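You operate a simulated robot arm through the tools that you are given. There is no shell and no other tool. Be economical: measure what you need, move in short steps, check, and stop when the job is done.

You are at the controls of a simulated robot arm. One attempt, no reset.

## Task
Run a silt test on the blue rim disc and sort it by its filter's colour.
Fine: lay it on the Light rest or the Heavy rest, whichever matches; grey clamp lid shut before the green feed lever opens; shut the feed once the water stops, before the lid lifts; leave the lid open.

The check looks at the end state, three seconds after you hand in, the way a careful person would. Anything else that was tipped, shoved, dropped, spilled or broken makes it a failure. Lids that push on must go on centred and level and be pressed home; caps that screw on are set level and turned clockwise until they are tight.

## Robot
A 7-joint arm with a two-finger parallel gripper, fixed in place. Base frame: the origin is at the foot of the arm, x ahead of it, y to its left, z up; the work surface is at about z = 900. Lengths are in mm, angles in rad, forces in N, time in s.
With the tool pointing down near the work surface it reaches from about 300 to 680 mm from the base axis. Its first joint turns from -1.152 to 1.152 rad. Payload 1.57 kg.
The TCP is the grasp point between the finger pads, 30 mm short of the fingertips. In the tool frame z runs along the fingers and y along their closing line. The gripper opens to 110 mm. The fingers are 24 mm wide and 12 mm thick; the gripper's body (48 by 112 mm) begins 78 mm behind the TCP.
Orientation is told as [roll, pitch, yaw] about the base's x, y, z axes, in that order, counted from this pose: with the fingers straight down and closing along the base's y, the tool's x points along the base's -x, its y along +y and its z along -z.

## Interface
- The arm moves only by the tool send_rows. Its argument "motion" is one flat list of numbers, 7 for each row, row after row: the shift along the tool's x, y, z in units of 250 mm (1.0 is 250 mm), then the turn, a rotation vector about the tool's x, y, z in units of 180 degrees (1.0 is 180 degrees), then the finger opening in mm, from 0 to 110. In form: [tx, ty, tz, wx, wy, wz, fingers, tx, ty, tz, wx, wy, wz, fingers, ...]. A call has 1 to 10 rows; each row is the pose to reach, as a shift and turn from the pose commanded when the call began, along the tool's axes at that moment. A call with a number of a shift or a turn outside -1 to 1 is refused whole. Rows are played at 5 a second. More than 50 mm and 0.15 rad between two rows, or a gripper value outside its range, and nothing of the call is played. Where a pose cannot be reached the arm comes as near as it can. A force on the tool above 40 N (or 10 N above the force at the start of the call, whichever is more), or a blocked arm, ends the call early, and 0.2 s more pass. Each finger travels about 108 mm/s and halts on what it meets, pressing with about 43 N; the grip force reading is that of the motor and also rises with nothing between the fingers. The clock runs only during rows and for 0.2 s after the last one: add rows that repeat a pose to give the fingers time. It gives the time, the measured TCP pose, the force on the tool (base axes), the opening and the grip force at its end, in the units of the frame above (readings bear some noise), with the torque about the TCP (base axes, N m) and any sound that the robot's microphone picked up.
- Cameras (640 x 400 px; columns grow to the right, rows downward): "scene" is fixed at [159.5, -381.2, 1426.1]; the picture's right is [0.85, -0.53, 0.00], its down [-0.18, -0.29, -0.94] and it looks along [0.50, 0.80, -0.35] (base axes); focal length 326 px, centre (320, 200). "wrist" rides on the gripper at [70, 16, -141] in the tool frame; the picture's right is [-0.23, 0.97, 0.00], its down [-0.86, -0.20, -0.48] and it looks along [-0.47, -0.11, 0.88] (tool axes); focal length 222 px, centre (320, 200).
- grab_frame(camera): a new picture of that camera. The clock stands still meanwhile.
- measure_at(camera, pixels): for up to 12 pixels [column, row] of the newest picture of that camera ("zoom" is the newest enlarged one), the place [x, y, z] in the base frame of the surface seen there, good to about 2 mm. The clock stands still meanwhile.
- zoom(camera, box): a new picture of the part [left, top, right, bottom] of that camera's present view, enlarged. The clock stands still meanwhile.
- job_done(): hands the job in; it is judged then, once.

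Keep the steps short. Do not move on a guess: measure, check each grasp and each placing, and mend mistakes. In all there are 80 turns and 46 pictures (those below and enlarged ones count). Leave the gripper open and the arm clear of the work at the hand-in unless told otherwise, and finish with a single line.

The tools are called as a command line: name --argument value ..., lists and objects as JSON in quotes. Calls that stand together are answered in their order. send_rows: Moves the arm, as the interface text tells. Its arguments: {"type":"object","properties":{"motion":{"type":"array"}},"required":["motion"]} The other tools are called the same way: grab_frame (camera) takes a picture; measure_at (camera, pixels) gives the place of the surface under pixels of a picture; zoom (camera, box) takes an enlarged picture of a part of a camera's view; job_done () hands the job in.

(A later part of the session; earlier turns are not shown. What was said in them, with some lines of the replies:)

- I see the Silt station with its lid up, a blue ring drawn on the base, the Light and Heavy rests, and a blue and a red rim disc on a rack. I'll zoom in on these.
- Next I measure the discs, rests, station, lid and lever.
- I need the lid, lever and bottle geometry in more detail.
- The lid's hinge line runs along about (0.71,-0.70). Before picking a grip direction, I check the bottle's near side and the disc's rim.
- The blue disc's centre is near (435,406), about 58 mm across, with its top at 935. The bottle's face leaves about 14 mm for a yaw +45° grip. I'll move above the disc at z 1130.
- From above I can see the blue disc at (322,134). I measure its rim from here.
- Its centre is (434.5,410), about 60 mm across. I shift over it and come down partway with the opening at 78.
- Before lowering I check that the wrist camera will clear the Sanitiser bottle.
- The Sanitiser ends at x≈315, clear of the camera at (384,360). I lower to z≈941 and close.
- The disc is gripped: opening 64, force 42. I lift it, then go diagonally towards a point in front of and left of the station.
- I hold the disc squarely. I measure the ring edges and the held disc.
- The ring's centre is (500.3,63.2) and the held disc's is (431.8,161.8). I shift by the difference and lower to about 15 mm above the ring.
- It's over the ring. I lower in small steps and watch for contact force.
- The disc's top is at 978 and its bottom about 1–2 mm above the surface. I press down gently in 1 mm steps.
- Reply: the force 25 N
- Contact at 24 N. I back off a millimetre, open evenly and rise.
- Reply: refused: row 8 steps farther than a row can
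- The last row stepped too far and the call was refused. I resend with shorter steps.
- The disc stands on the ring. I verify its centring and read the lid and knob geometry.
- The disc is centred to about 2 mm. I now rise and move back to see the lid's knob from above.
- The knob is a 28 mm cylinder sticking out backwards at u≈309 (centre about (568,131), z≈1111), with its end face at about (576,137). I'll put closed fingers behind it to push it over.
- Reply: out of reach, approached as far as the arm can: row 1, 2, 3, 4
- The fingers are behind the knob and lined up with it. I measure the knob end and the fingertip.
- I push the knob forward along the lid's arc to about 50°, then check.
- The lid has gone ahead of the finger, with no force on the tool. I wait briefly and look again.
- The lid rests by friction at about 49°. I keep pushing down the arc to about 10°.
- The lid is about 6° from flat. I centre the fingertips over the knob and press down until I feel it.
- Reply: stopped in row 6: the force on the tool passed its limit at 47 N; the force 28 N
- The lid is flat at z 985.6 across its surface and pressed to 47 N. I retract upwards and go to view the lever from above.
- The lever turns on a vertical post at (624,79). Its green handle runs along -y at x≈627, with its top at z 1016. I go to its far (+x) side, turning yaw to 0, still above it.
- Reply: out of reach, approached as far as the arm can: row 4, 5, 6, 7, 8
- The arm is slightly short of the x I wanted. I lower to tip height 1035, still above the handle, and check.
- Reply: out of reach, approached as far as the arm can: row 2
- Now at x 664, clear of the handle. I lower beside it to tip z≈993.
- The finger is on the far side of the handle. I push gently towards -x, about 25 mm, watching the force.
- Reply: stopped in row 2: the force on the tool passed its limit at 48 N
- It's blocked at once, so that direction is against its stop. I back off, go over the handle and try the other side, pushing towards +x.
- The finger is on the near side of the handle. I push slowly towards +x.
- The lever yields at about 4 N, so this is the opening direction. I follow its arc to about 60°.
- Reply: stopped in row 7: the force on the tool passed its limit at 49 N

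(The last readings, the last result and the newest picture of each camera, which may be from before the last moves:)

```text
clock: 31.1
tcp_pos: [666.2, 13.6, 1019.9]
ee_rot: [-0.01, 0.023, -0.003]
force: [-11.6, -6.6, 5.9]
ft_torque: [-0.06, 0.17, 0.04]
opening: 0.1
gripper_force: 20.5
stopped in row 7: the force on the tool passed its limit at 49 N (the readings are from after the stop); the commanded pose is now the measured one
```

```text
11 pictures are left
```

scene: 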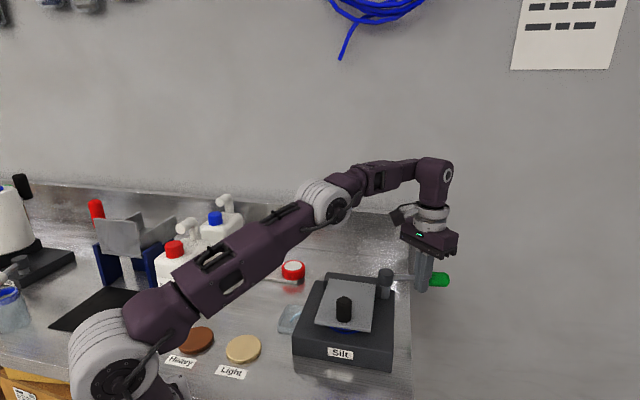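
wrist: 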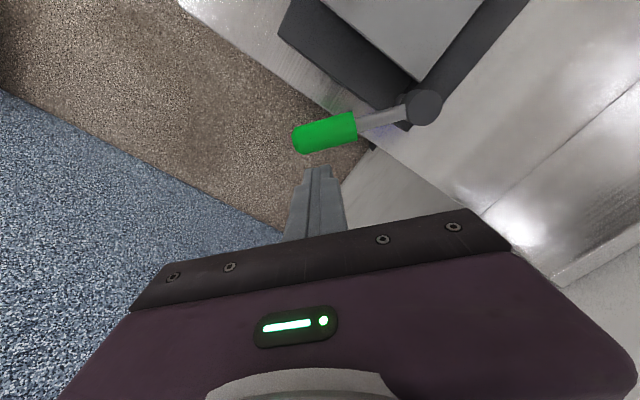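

The lever hit its open stop at about 55°. I wait a second for sound from the water.

send_rows --motion '[0.01, -0.005, 0, 0, 0, 0, 0, 0.01, -0.005, 0, 0, 0, 0, 0, 0.01, -0.005, 0, 0, 0, 0, 0, 0.01, -0.005, 0, 0, 0, 0, 0]'

zoom --camera "scene" --box '[260, 240, 460, 380]'

```text
clock: 32.1
tcp_pos: [665.6, 13.4, 1020.9]
ee_rot: [-0.011, 0.022, -0.003]
force: [0.2, -0.5, 0.4]
ft_torque: [0.0, 0.0, 0.01]
opening: 0.0
gripper_force: 21.5
```

```text
2.86 times, centred on (360, 310) of scene
```

zoom: 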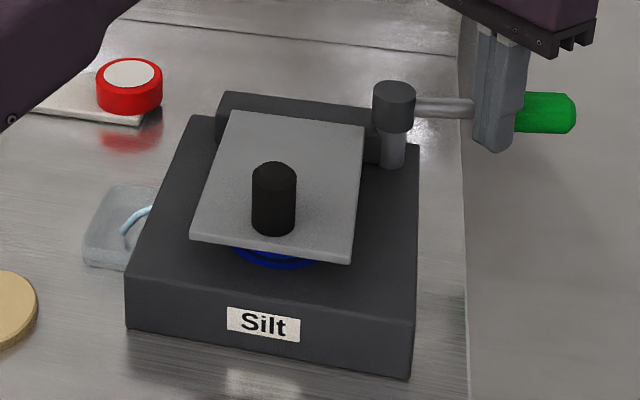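

Water is running into the cup. While it runs, I back off, rise, turn and open the fingers to straddle the rod for closing later.

send_rows --motion '[0.036, -0.048, 0, 0, 0, 0, 0, 0.036, -0.048, -0.144, -0.003, -0.007, 0.04, 10, 0.03, 0, -0.144, -0.003, -0.007, 0.08, 20, 0.02, 0.06, -0.144, -0.003, -0.007, 0.12, 32, 0.016, 0.11, -0.144, -0.003, -0.007, 0.16, 40, 0.016, 0.158, -0.144, -0.003, -0.007, 0.194, 40, 0.016, 0.158, -0.144, -0.003, -0.007, 0.194, 40]'

grab_frame --camera "wrist"

```text
clock: 33.8
tcp_pos: [661.2, 53.7, 1055.7]
ee_rot: [-0.005, -0.008, -0.615]
force: [0.2, 0.4, -0.8]
ft_torque: [-0.01, 0.0, -0.01]
opening: 39.9
gripper_force: 0.1
```

```text
9 pictures are left
```

wrist: 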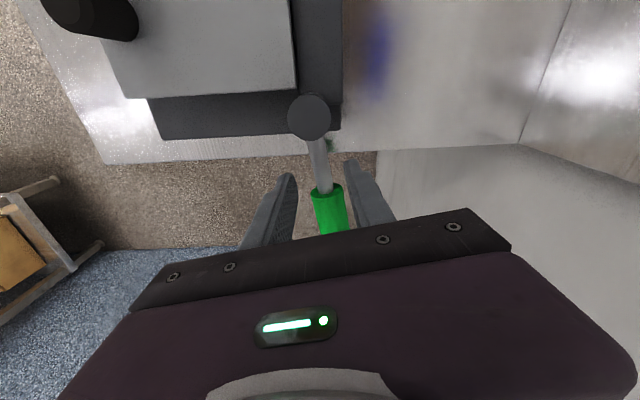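

The rod lies between the fingers. I confirm the lever's line.

measure_at --camera "wrist" --pixels '[[309, 116], [318, 160], [322, 180], [330, 205], [333, 222]]'

send_rows --motion '[0, 0, 0.06, 0, 0, 0, 40, 0, 0, 0.12, 0, 0, 0, 40, 0, 0, 0.16, 0, 0, 0, 40, 0, 0, 0.16, 0, 0, 0, 40, 0, 0, 0.16, 0, 0, 0, 40]'

```text
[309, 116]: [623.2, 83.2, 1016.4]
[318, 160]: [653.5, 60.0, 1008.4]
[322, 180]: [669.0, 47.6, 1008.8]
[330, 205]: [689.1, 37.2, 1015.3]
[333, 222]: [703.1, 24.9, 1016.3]
```

```text
clock: 35.0
tcp_pos: [661.5, 52.3, 1015.0]
ee_rot: [-0.005, -0.009, -0.612]
force: [-0.2, -0.1, 0.7]
ft_torque: [0.01, -0.02, 0.01]
opening: 39.9
gripper_force: 0.0
```

Straddling with no contact force. I wait for the water; the clock runs only with rows.

send_rows --motion '[0, 0, 0, 0, 0, 0, 40, 0, 0, 0, 0, 0, 0, 40, 0, 0, 0, 0, 0, 0, 40, 0, 0, 0, 0, 0, 0, 40, 0, 0, 0, 0, 0, 0, 40, 0, 0, 0, 0, 0, 0, 40, 0, 0, 0, 0, 0, 0, 40, 0, 0, 0, 0, 0, 0, 40, 0, 0, 0, 0, 0, 0, 40, 0, 0, 0, 0, 0, 0, 40]'

send_rows --motion '[0, 0, 0, 0, 0, 0, 40, 0, 0, 0, 0, 0, 0, 40, 0, 0, 0, 0, 0, 0, 40, 0, 0, 0, 0, 0, 0, 40, 0, 0, 0, 0, 0, 0, 40, 0, 0, 0, 0, 0, 0, 40, 0, 0, 0, 0, 0, 0, 40, 0, 0, 0, 0, 0, 0, 40, 0, 0, 0, 0, 0, 0, 40, 0, 0, 0, 0, 0, 0, 40]'

send_rows --motion '[0, 0, 0, 0, 0, 0, 40, 0, 0, 0, 0, 0, 0, 40, 0, 0, 0, 0, 0, 0, 40, 0, 0, 0, 0, 0, 0, 40, 0, 0, 0, 0, 0, 0, 40, 0, 0, 0, 0, 0, 0, 40, 0, 0, 0, 0, 0, 0, 40, 0, 0, 0, 0, 0, 0, 40, 0, 0, 0, 0, 0, 0, 40, 0, 0, 0, 0, 0, 0, 40]'

zoom --camera "scene" --box '[260, 240, 460, 380]'

```text
clock: 37.1
tcp_pos: [661.4, 52.7, 1015.5]
ee_rot: [-0.005, -0.007, -0.61]
force: [-0.6, -0.1, 0.6]
ft_torque: [0.01, 0.02, -0.04]
opening: 40.2
gripper_force: 0.0
```

```text
clock: 39.4
tcp_pos: [661.1, 53.4, 1016.2]
ee_rot: [-0.005, -0.007, -0.611]
force: [-0.4, -0.5, -0.3]
ft_torque: [-0.03, -0.01, -0.01]
opening: 40.3
gripper_force: 0.1
```

```text
clock: 41.5
tcp_pos: [660.1, 52.8, 1014.2]
ee_rot: [-0.005, -0.007, -0.611]
force: [0.3, -0.1, -0.3]
ft_torque: [-0.04, 0.0, -0.01]
opening: 39.8
gripper_force: 0.1
```

```text
2.86 times, centred on (360, 310) of scene
```

zoom: 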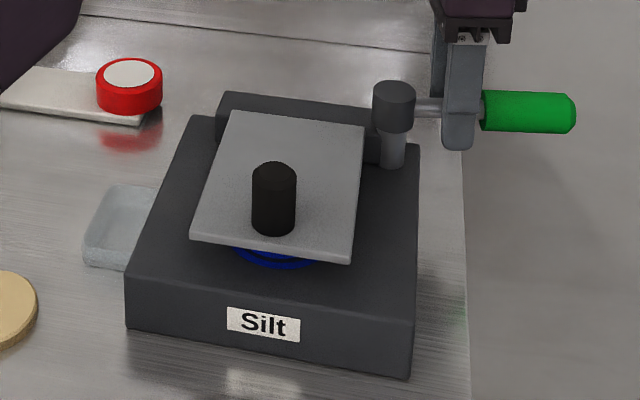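

The water has stopped. I narrow the fingers to 22 around the rod and swing the lever back along its arc, turning with it.

send_rows --motion '[0, 0, 0, 0, 0, 0, 22, 0, 0, 0, 0, 0, 0, 22, 0.012, -0.022, 0, 0, 0, 0.047, 22, 0.019, -0.05, 0, 0, 0, 0.094, 22, 0.031, -0.076, 0, 0, 0, 0.141, 22, 0.046, -0.099, 0, 0, 0, 0.188, 22, 0.065, -0.12, 0, 0, 0, 0.235, 22, 0.086, -0.139, 0, 0, 0, 0.282, 22, 0.102, -0.149, 0, 0, 0, 0.3, 22]'

zoom --camera "scene" --box '[260, 210, 460, 350]'

```text
clock: 43.5
tcp_pos: [620.7, 37.9, 1016.1]
ee_rot: [0.006, -0.009, -1.557]
force: [10.9, 0.0, -2.0]
ft_torque: [0.02, -0.1, 0.13]
opening: 31.6
gripper_force: 5.5
```

```text
2.86 times, centred on (360, 280) of scene
```

zoom: 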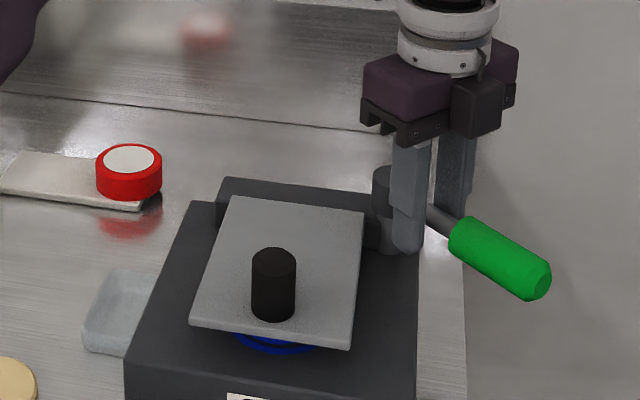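

I check the handle's line against its closed line (x≈622–627 at y -15 to -55).

measure_at --camera "zoom" --pixels '[[440, 217], [470, 235], [495, 245], [515, 260], [530, 268], [545, 282]]'

```text
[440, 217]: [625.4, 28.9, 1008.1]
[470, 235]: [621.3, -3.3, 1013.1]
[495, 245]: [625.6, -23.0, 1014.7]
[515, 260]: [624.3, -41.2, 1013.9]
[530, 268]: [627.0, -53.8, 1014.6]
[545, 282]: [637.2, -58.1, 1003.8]
```

It's practically at the closed line. I nudge on towards the stop to be sure.

send_rows --motion '[0, -0.012, 0, 0, 0, 0, 26, 0, -0.024, 0, 0, 0, 0, 26, 0, -0.036, 0, 0, 0, 0, 26, 0, -0.045, 0, 0, 0, 0, 26]'

```text
clock: 44.5
tcp_pos: [610.7, 38.0, 1015.8]
ee_rot: [0.007, -0.009, -1.554]
force: [28.4, 3.6, -12.9]
ft_torque: [0.25, -0.07, 0.42]
opening: 51.5
gripper_force: 15.1
```

The rod stayed put under 28 N, so the feed is shut against its stop. I re-centre, open a little and lift clear.

send_rows --motion '[0, 0.025, 0, 0, 0, 0, 45, 0, 0.05, 0, 0, 0, 0, 45, 0, 0.05, -0.05, 0, 0, 0, 45, 0, 0.05, -0.2, 0, 0, 0, 45, 0, 0.05, -0.36, 0, 0, 0, 45, 0, 0.05, -0.52, 0, 0, 0, 45, 0, 0.05, -0.52, 0, 0, 0, 45]'

```text
clock: 46.1
tcp_pos: [620.6, 37.9, 1144.9]
ee_rot: [0.003, -0.01, -1.554]
force: [-0.5, 1.0, -0.1]
ft_torque: [0.02, 0.01, 0.02]
opening: 44.8
gripper_force: 0.1
```

Now the lid. Its hinge works out at f≈-487, z≈978, and the knob's top centre is (473,34,1027). I move above the knob and start turning back to yaw +45°.

send_rows --motion '[0, -0.0656, 0, 0, 0, -0.0462, 60, -0.001, -0.131, 0, 0, 0, -0.0924, 60, -0.002, -0.197, 0, 0, 0, -0.1386, 60, -0.003, -0.262, 0, 0, 0, -0.1848, 60, -0.003, -0.328, 0, 0, 0, -0.231, 60, -0.004, -0.393, 0, 0, 0, -0.2772, 60, -0.005, -0.459, 0, 0, 0, -0.3234, 60, -0.006, -0.525, 0, 0, 0, -0.3696, 60, -0.006, -0.59, 0, 0, 0, -0.4158, 60]'

```text
clock: 48.1
tcp_pos: [474.3, 35.5, 1147.9]
ee_rot: [-0.008, -0.005, -0.243]
force: [-0.1, 0.2, 0.3]
ft_torque: [0.0, 0.01, 0.0]
opening: 60.0
gripper_force: 0.0
```

send_rows --motion '[0.004, -0.007, 0, 0, 0, -0.0467, 60, 0.004, -0.007, 0, 0, 0, -0.0934, 60, 0.004, -0.007, 0, 0, 0, -0.1401, 60, 0.004, -0.007, 0, 0, 0, -0.1868, 60, 0.004, -0.007, 0, 0, 0, -0.2335, 60, 0.004, -0.007, 0, 0, 0, -0.2802, 60, 0.004, -0.007, 0, 0, 0, -0.3272, 60, 0.004, -0.007, 0.12, 0, 0, -0.3272, 60, 0.004, -0.007, 0.28, 0, 0, -0.3272, 60, 0.004, -0.007, 0.28, 0, 0, -0.3272, 60]'

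grab_frame --camera "wrist"

measure_at --camera "wrist" --pixels '[[320, 165], [320, 180], [310, 175], [332, 175], [320, 155], [320, 190]]'

```text
clock: 50.4
tcp_pos: [473.0, 31.7, 1076.2]
ee_rot: [-0.01, 0.003, 0.78]
force: [1.0, -0.8, 0.4]
ft_torque: [-0.03, -0.02, 0.0]
opening: 60.0
gripper_force: 0.1
```

```text
6 pictures are left
```

wrist: 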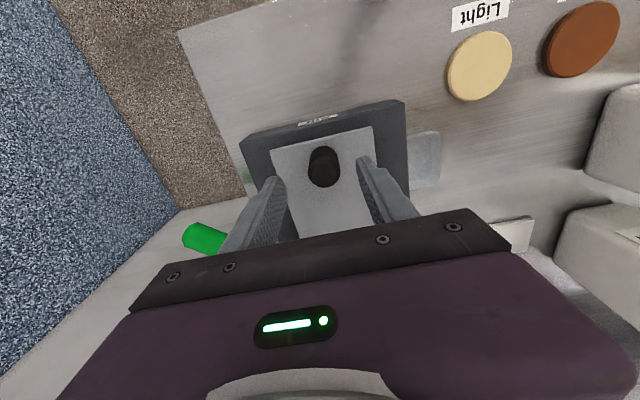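

```text
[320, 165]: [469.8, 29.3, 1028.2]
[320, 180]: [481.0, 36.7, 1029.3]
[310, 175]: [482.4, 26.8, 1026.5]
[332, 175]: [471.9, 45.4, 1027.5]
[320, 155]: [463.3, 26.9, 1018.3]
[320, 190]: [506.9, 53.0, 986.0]
```

The knob's centre is about (475,33), between the fingers. I lower to z≈1021, just off the lid, and grip it.

send_rows --motion '[-0.01, 0, 0.1, -0.002, -0.002, 0, 60, -0.01, 0, 0.18, -0.002, -0.002, 0, 60, -0.01, 0, 0.222, -0.002, -0.002, 0, 60, -0.01, 0, 0.222, -0.002, -0.002, 0, 44, -0.01, 0, 0.222, -0.002, -0.002, 0, 30, -0.01, 0, 0.222, -0.002, -0.002, 0, 18, -0.01, 0, 0.222, -0.002, -0.002, 0, 18]'

```text
clock: 52.0
tcp_pos: [474.3, 33.3, 1020.6]
ee_rot: [0.0, -0.002, 0.782]
force: [-10.9, 12.8, -1.7]
ft_torque: [0.04, 0.27, -0.03]
opening: 33.7
gripper_force: 8.9
```

One finger touched first: 17 N sideways with the opening still at 34. I shift about 3 mm to that side and finish closing.

send_rows --motion '[0, 0.006, 0, 0, 0, 0, 34, 0, 0.011, 0, 0, 0, 0, 28, 0, 0.011, 0, 0, 0, 0, 20, 0, 0.011, 0, 0, 0, 0, 18, 0, 0.011, 0, 0, 0, 0, 18]'

```text
clock: 53.1
tcp_pos: [472.7, 34.4, 1020.2]
ee_rot: [-0.001, -0.001, 0.78]
force: [-1.6, -0.4, 4.3]
ft_torque: [0.57, 0.45, -0.07]
opening: 29.6
gripper_force: 39.1
```

The knob is gripped: 29.6 mm at 39 N. I lift the lid along its arc to 40° first.

send_rows --motion '[-0.016, 0, -0.044, 0, 0, 0, 18, -0.037, 0, -0.087, 0, 0, 0, 18, -0.061, 0, -0.127, 0, 0, 0, 18, -0.088, 0, -0.166, 0, 0, 0, 18, -0.119, 0, -0.201, 0, 0, 0, 18, -0.153, 0, -0.234, 0, 0, 0, 18, -0.19, 0, -0.263, 0, 0, 0, 18, -0.228, 0, -0.29, 0, 0, 0, 18]'

```text
clock: 54.8
tcp_pos: [506.2, 67.2, 1087.7]
ee_rot: [-0.002, 0.004, 0.778]
force: [-8.6, -1.9, 12.0]
ft_torque: [-0.3, -0.3, 0.38]
opening: 29.2
gripper_force: 38.2
stopped in row 8: the force on the tool passed its limit at 41 N (the readings are from after the stop); the commanded pose is now the measured one
```

The arc was slightly tight: 41 N pulling radially at about 38°. I'll release the knob (the lid holds by friction), rise, and finish by pushing from the front with closed fingers.

send_rows --motion '[0, 0, 0, 0, 0, 0, 40, 0, 0, 0, 0, 0, 0, 60, 0, 0, -0.1, 0, 0, 0, 60, 0, 0, -0.28, 0, 0, 0, 60, 0.15, 0, -0.28, 0, 0, 0, 30, 0.31, 0, -0.28, 0, 0, 0, 0, 0.31, 0, -0.28, 0, 0, 0, 0]'

zoom --camera "scene" --box '[260, 190, 460, 350]'

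```text
clock: 56.4
tcp_pos: [450.8, 13.3, 1158.6]
ee_rot: [-0.002, 0.002, 0.779]
force: [-0.8, -0.3, 0.4]
ft_torque: [-0.02, -0.02, 0.03]
opening: 0.1
gripper_force: 22.1
```

```text
2.50 times, centred on (360, 270) of scene
```

zoom: 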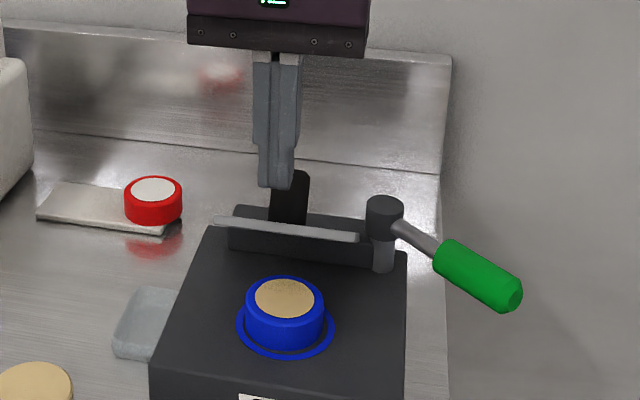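

The filter is tan, so it goes on Light. The lid holds at about 38°. I lower in front of it and push it back up.

send_rows --motion '[0.02, 0, 0.17, 0, 0, 0, 0, 0.02, 0, 0.352, 0, 0, 0, 0, -0.08, 0, 0.352, 0, 0, 0, 0, -0.16, 0, 0.34, 0, 0, 0, 0, -0.24, 0, 0.33, 0, 0, 0, 0, -0.32, 0, 0.32, 0, 0, 0, 0, -0.39, 0, 0.31, 0, 0, 0, 0, -0.43, 0, 0.3, 0, 0, 0, 0, -0.46, 0, 0.3, 0, 0, 0, 0]'

measure_at --camera "scene" --pixels '[[331, 240]]'

```text
clock: 57.5
tcp_pos: [479.0, 38.9, 1073.0]
ee_rot: [-0.002, 0.016, 0.776]
force: [-12.9, -6.6, 11.4]
ft_torque: [0.19, -0.13, 0.16]
opening: 0.0
gripper_force: 21.1
stopped in row 5: the force on the tool passed its limit at 57 N (the readings are from after the stop); the commanded pose is now the measured one
```

```text
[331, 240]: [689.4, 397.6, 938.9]
```

Blocked at 57 N. That was probably too fast on impact, so I push on slowly, 5 mm per row.

send_rows --motion '[0.0, 0, 0, 0, -0.004, 0, 0, -0.02, 0, -0.004, 0, -0.004, 0, 0, -0.04, 0, -0.008, 0, -0.004, 0, 0, -0.06, 0, -0.012, 0, -0.004, 0, 0, -0.08, 0, -0.016, 0, -0.004, 0, 0, -0.1, 0, -0.02, 0, -0.004, 0, 0, -0.12, 0, -0.024, 0, -0.004, 0, 0, -0.14, 0, -0.028, 0, -0.004, 0, 0, -0.16, 0, -0.032, 0, -0.004, 0, 0, -0.18, 0, -0.036, 0, -0.004, 0, 0]'

zoom --camera "scene" --box '[260, 190, 460, 350]'

```text
clock: 58.1
tcp_pos: [479.5, 39.2, 1073.6]
ee_rot: [-0.001, 0.01, 0.776]
force: [-12.7, -5.1, 10.3]
ft_torque: [0.21, -0.14, 0.16]
opening: 0.0
gripper_force: 21.3
stopped in row 2: the force on the tool passed its limit at 46 N (the readings are from after the stop); the commanded pose is now the measured one
```

```text
2.50 times, centred on (360, 270) of scene
```

zoom: 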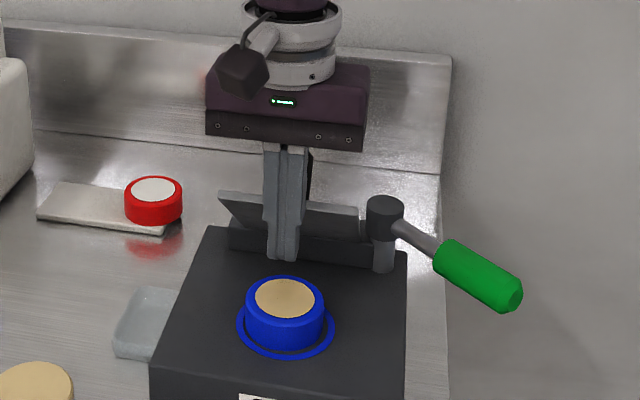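

The lid did rise a little. The jam comes from friction of its edge on my vertical finger. I'll move along the edge's own arc, up and back, so nothing slides.

send_rows --motion '[-0.017, 0, 0.0, 0, 0, 0, 0, -0.034, 0, -0.036, 0, 0, 0, 0, -0.072, 0, -0.07, 0, 0, 0, 0, -0.112, 0, -0.1, 0, 0, 0, 0, -0.156, 0, -0.126, 0, 0, 0, 0, -0.2, 0, -0.148, 0, 0, 0, 0, -0.248, 0, -0.167, 0, 0, 0, 0, -0.296, 0, -0.181, 0, 0, 0, 0, -0.325, 0, -0.188, 0, 0, 0, 0]'

```text
clock: 58.5
tcp_pos: [479.5, 39.5, 1073.7]
ee_rot: [-0.001, 0.016, 0.774]
force: [-12.0, -5.4, 10.9]
ft_torque: [0.18, -0.13, 0.11]
opening: 0.0
gripper_force: 21.6
stopped in row 1: the force on the tool passed its limit at 46 N (the readings are from after the stop); the commanded pose is now the measured one
```

The first row was still purely horizontal. I resend with an upward start.

send_rows --motion '[0, 0, -0.016, 0, 0, 0, 0, -0.017, 0, -0.036, 0, 0, 0, 0, -0.05, 0, -0.07, 0, 0, 0, 0, -0.09, 0, -0.1, 0, 0, 0, 0, -0.134, 0, -0.126, 0, 0, 0, 0, -0.18, 0, -0.148, 0, 0, 0, 0, -0.228, 0, -0.167, 0, 0, 0, 0, -0.28, 0, -0.181, 0, 0, 0, 0, -0.315, 0, -0.188, 0, 0, 0, 0]'

```text
clock: 60.5
tcp_pos: [538.2, 94.7, 1120.9]
ee_rot: [-0.001, 0.016, 0.773]
force: [-0.5, -1.1, 2.7]
ft_torque: [0.06, -0.02, 0.04]
opening: 0.0
gripper_force: 21.5
```

It completed. I back off forward, rise and open, then check the lid. Pictures are limited: 3 are left.

send_rows --motion '[0.1, 0, 0, 0, -0.005, 0, 20, 0.25, 0, -0.04, 0, -0.005, 0, 50, 0.4, 0, -0.1, 0, -0.005, 0, 84, 0.4, 0, -0.1, 0, -0.005, 0, 84]'

grab_frame --camera "scene"

measure_at --camera "scene" --pixels '[[346, 309], [337, 309], [355, 309], [346, 304], [346, 314], [332, 245], [376, 245], [335, 270], [372, 270], [243, 349], [228, 350], [258, 347]]'

```text
clock: 61.5
tcp_pos: [463.6, 24.1, 1144.1]
ee_rot: [-0.002, -0.002, 0.772]
force: [0.0, 0.1, 0.4]
ft_torque: [0.01, -0.02, 0.02]
opening: 83.9
gripper_force: 0.1
```

```text
3 pictures are left
```

scene: 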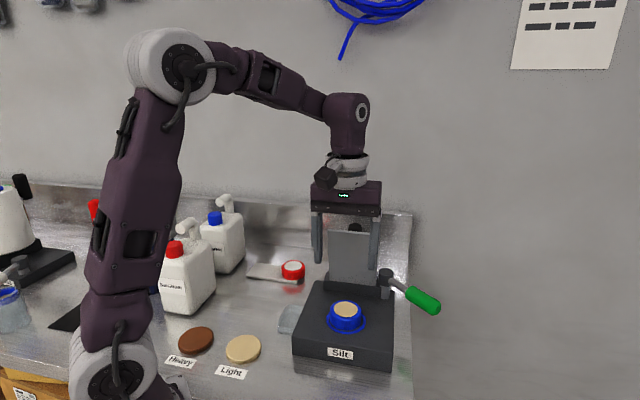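

```text
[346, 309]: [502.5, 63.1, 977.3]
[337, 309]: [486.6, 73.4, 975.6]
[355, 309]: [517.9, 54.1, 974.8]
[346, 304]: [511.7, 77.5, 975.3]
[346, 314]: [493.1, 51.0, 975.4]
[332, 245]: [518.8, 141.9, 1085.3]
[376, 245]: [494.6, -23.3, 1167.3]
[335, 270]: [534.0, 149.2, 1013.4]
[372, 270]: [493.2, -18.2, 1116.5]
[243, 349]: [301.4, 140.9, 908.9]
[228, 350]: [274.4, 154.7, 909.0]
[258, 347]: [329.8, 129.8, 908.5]
```

The lid is back at its original open angle, with the same 12° lean. The disc is at (502,64) with its top at 976, and the lever is shut. I move over the disc and lower to grip it.

send_rows --motion '[-0.11, 0.003, 0, 0, 0, 0, 84, -0.222, 0.005, 0, 0, 0, 0, 84, -0.222, 0.005, 0.18, 0, 0, 0, 84, -0.222, 0.005, 0.36, 0, 0, 0, 84, -0.222, 0.005, 0.5, 0, 0, 0, 84, -0.222, 0.005, 0.58, 0, 0, 0, 84, -0.222, 0.005, 0.628, 0, 0, 0, 84, -0.222, 0.005, 0.628, 0, 0, 0, 84]'

send_rows --motion '[0, 0, 0, 0, 0, 0, 74, 0, 0, 0, 0, 0, 0, 66, 0, 0, 0, 0, 0, 0, 56, 0, 0, 0, 0, 0, 0, 52, 0, 0, 0, 0, 0, 0, 52]'

```text
clock: 63.3
tcp_pos: [504.7, 65.7, 987.3]
ee_rot: [-0.002, -0.001, 0.773]
force: [0.5, 0.1, 0.4]
ft_torque: [-0.01, 0.01, 0.0]
opening: 83.7
gripper_force: 0.1
```

```text
clock: 64.5
tcp_pos: [504.0, 66.4, 988.7]
ee_rot: [-0.002, -0.003, 0.775]
force: [0.1, 0.4, 0.6]
ft_torque: [-0.02, 0.04, -0.02]
opening: 63.7
gripper_force: 42.7
```

The disc is held (63.7 mm). I lift it and carry it over to the Light rest.

send_rows --motion '[0, 0, -0.1, 0, 0, 0, 52, 0.02, 0, -0.28, 0, 0, 0, 52, 0.06, 0.05, -0.42, 0, 0, 0, 52, 0.12, 0.21, -0.42, 0, 0, 0, 52, 0.19, 0.37, -0.42, 0, 0, 0, 52, 0.26, 0.53, -0.42, 0, 0, 0, 52, 0.32, 0.68, -0.42, 0, 0, 0, 52, 0.365, 0.782, -0.42, 0, 0, 0, 52, 0.365, 0.782, -0.42, 0, 0, 0, 52]'

grab_frame --camera "wrist"

```text
clock: 66.5
tcp_pos: [301.8, 142.5, 1094.5]
ee_rot: [0.0, -0.002, 0.773]
force: [0.3, -0.2, -0.8]
ft_torque: [-0.02, 0.02, -0.01]
opening: 64.1
gripper_force: 43.1
```

```text
2 pictures are left
```

wrist: 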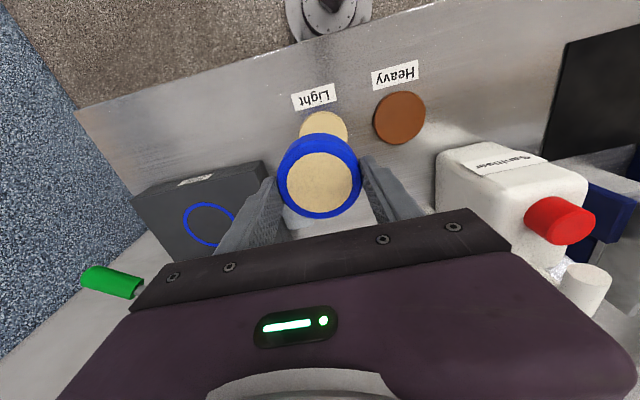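

The filter matches the Light rest. I measure the visible edges of the rest and the disc.

measure_at --camera "wrist" --pixels '[[301, 127], [346, 128], [323, 113], [309, 116], [338, 116], [320, 183], [288, 184], [353, 183], [320, 154], [320, 212], [324, 128], [400, 117]]'

measure_at --camera "scene" --pixels '[[243, 336], [243, 361], [228, 343], [259, 342], [243, 346]]'

```text
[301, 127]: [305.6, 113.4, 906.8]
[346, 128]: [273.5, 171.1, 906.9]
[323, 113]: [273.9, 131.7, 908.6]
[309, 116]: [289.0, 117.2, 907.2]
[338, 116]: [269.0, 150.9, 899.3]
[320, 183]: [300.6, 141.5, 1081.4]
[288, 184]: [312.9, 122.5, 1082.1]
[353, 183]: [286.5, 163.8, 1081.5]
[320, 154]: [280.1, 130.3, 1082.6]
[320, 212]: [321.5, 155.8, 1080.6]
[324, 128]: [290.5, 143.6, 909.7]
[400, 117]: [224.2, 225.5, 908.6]
```

```text
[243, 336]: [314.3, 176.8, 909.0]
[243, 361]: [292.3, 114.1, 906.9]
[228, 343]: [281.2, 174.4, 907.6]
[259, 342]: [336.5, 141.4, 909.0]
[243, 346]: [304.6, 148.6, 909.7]
```

The Light rest's centre is about (303,146.5) and the held disc's is (300.5,143). I correct by the difference and lower to about 6 mm above.

send_rows --motion '[-0.0175, 0.0025, 0, 0, 0, 0, 52, -0.0175, 0.0025, 0.16, 0, 0, 0, 52, -0.0175, 0.0025, 0.32, 0, 0, 0, 52, -0.0175, 0.0025, 0.46, 0, 0, 0, 52, -0.0175, 0.0025, 0.556, 0, 0, 0, 52, -0.0175, 0.0025, 0.556, 0, 0, 0, 52]'

zoom --camera "scene" --box '[170, 280, 330, 390]'

```text
clock: 67.9
tcp_pos: [306.4, 144.5, 955.1]
ee_rot: [-0.001, -0.002, 0.773]
force: [0.2, 0.4, 0.4]
ft_torque: [0.01, 0.03, -0.02]
opening: 63.9
gripper_force: 43.0
```

```text
3.64 times, centred on (250, 335) of scene
```

zoom: 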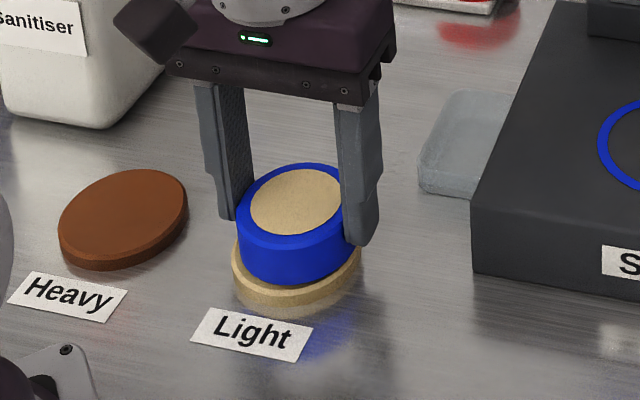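

It's well over the rest. I measure the disc's height, then lower to contact.

measure_at --camera "zoom" --pixels '[[296, 202], [250, 215], [330, 190], [285, 285], [240, 270], [350, 270], [285, 300]]'

send_rows --motion '[0, 0, 0.012, 0, 0, 0, 52, 0, 0, 0.018, 0, 0, 0, 52, 0, 0, 0.022, 0, 0, 0, 52, 0, 0, 0.026, 0, 0, 0, 52]'

```text
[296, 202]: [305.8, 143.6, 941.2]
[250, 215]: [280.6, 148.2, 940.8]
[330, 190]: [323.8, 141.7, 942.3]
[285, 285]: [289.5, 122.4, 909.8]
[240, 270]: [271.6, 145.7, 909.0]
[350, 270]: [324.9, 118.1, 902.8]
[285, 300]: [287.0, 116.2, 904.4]
```

```text
clock: 68.9
tcp_pos: [306.7, 144.8, 949.0]
ee_rot: [-0.002, -0.004, 0.772]
force: [0.3, -3.4, 27.8]
ft_torque: [-0.11, 0.27, 0.01]
opening: 63.8
gripper_force: 42.9
```

Contact at 28 N. I ease off, open and rise.

send_rows --motion '[0, 0, -0.004, 0, 0, 0, 60, 0, 0, -0.006, 0, 0, 0, 72, 0, 0, -0.006, 0, 0, 0, 88, 0, 0, -0.006, 0, 0, 0, 88, 0, 0, -0.06, 0, 0, 0, 88, 0, 0, -0.2, 0, 0, 0, 88, 0, 0, -0.38, 0, 0, 0, 88, 0, 0, -0.56, 0, 0, 0, 88, 0, 0, -0.74, 0, 0, 0, 88, 0, 0, -0.86, 0, 0, 0, 88]'

grab_frame --camera "scene"

measure_at --camera "scene" --pixels '[[244, 334], [232, 336], [256, 333], [244, 329], [244, 341], [332, 245], [335, 270], [434, 306], [415, 295], [243, 361]]'

```text
clock: 71.1
tcp_pos: [305.7, 144.6, 1162.9]
ee_rot: [-0.001, -0.003, 0.774]
force: [-0.3, -0.1, 0.3]
ft_torque: [0.02, 0.02, -0.03]
opening: 88.1
gripper_force: 0.1
```

```text
0 pictures are left
```

scene: 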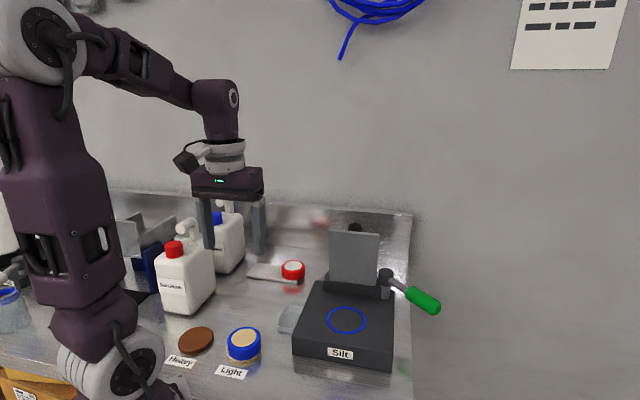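

```text
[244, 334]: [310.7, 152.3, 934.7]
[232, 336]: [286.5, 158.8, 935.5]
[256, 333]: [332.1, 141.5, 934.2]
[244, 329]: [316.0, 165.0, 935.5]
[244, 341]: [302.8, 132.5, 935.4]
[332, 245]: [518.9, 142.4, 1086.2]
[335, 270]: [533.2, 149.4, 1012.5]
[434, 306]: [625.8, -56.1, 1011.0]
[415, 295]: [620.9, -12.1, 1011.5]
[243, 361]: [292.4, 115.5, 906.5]
```

The disc sits level on Light (top at z 935), the lid is open at its original angle, and the lever is on its closed line. The gripper is open and clear, so I hand in.

job_done

```text
The job is handed in.
```

The blue rim disc was silt-tested, its filter came out tan, and it now lies on the Light rest with the feed shut and the lid open.
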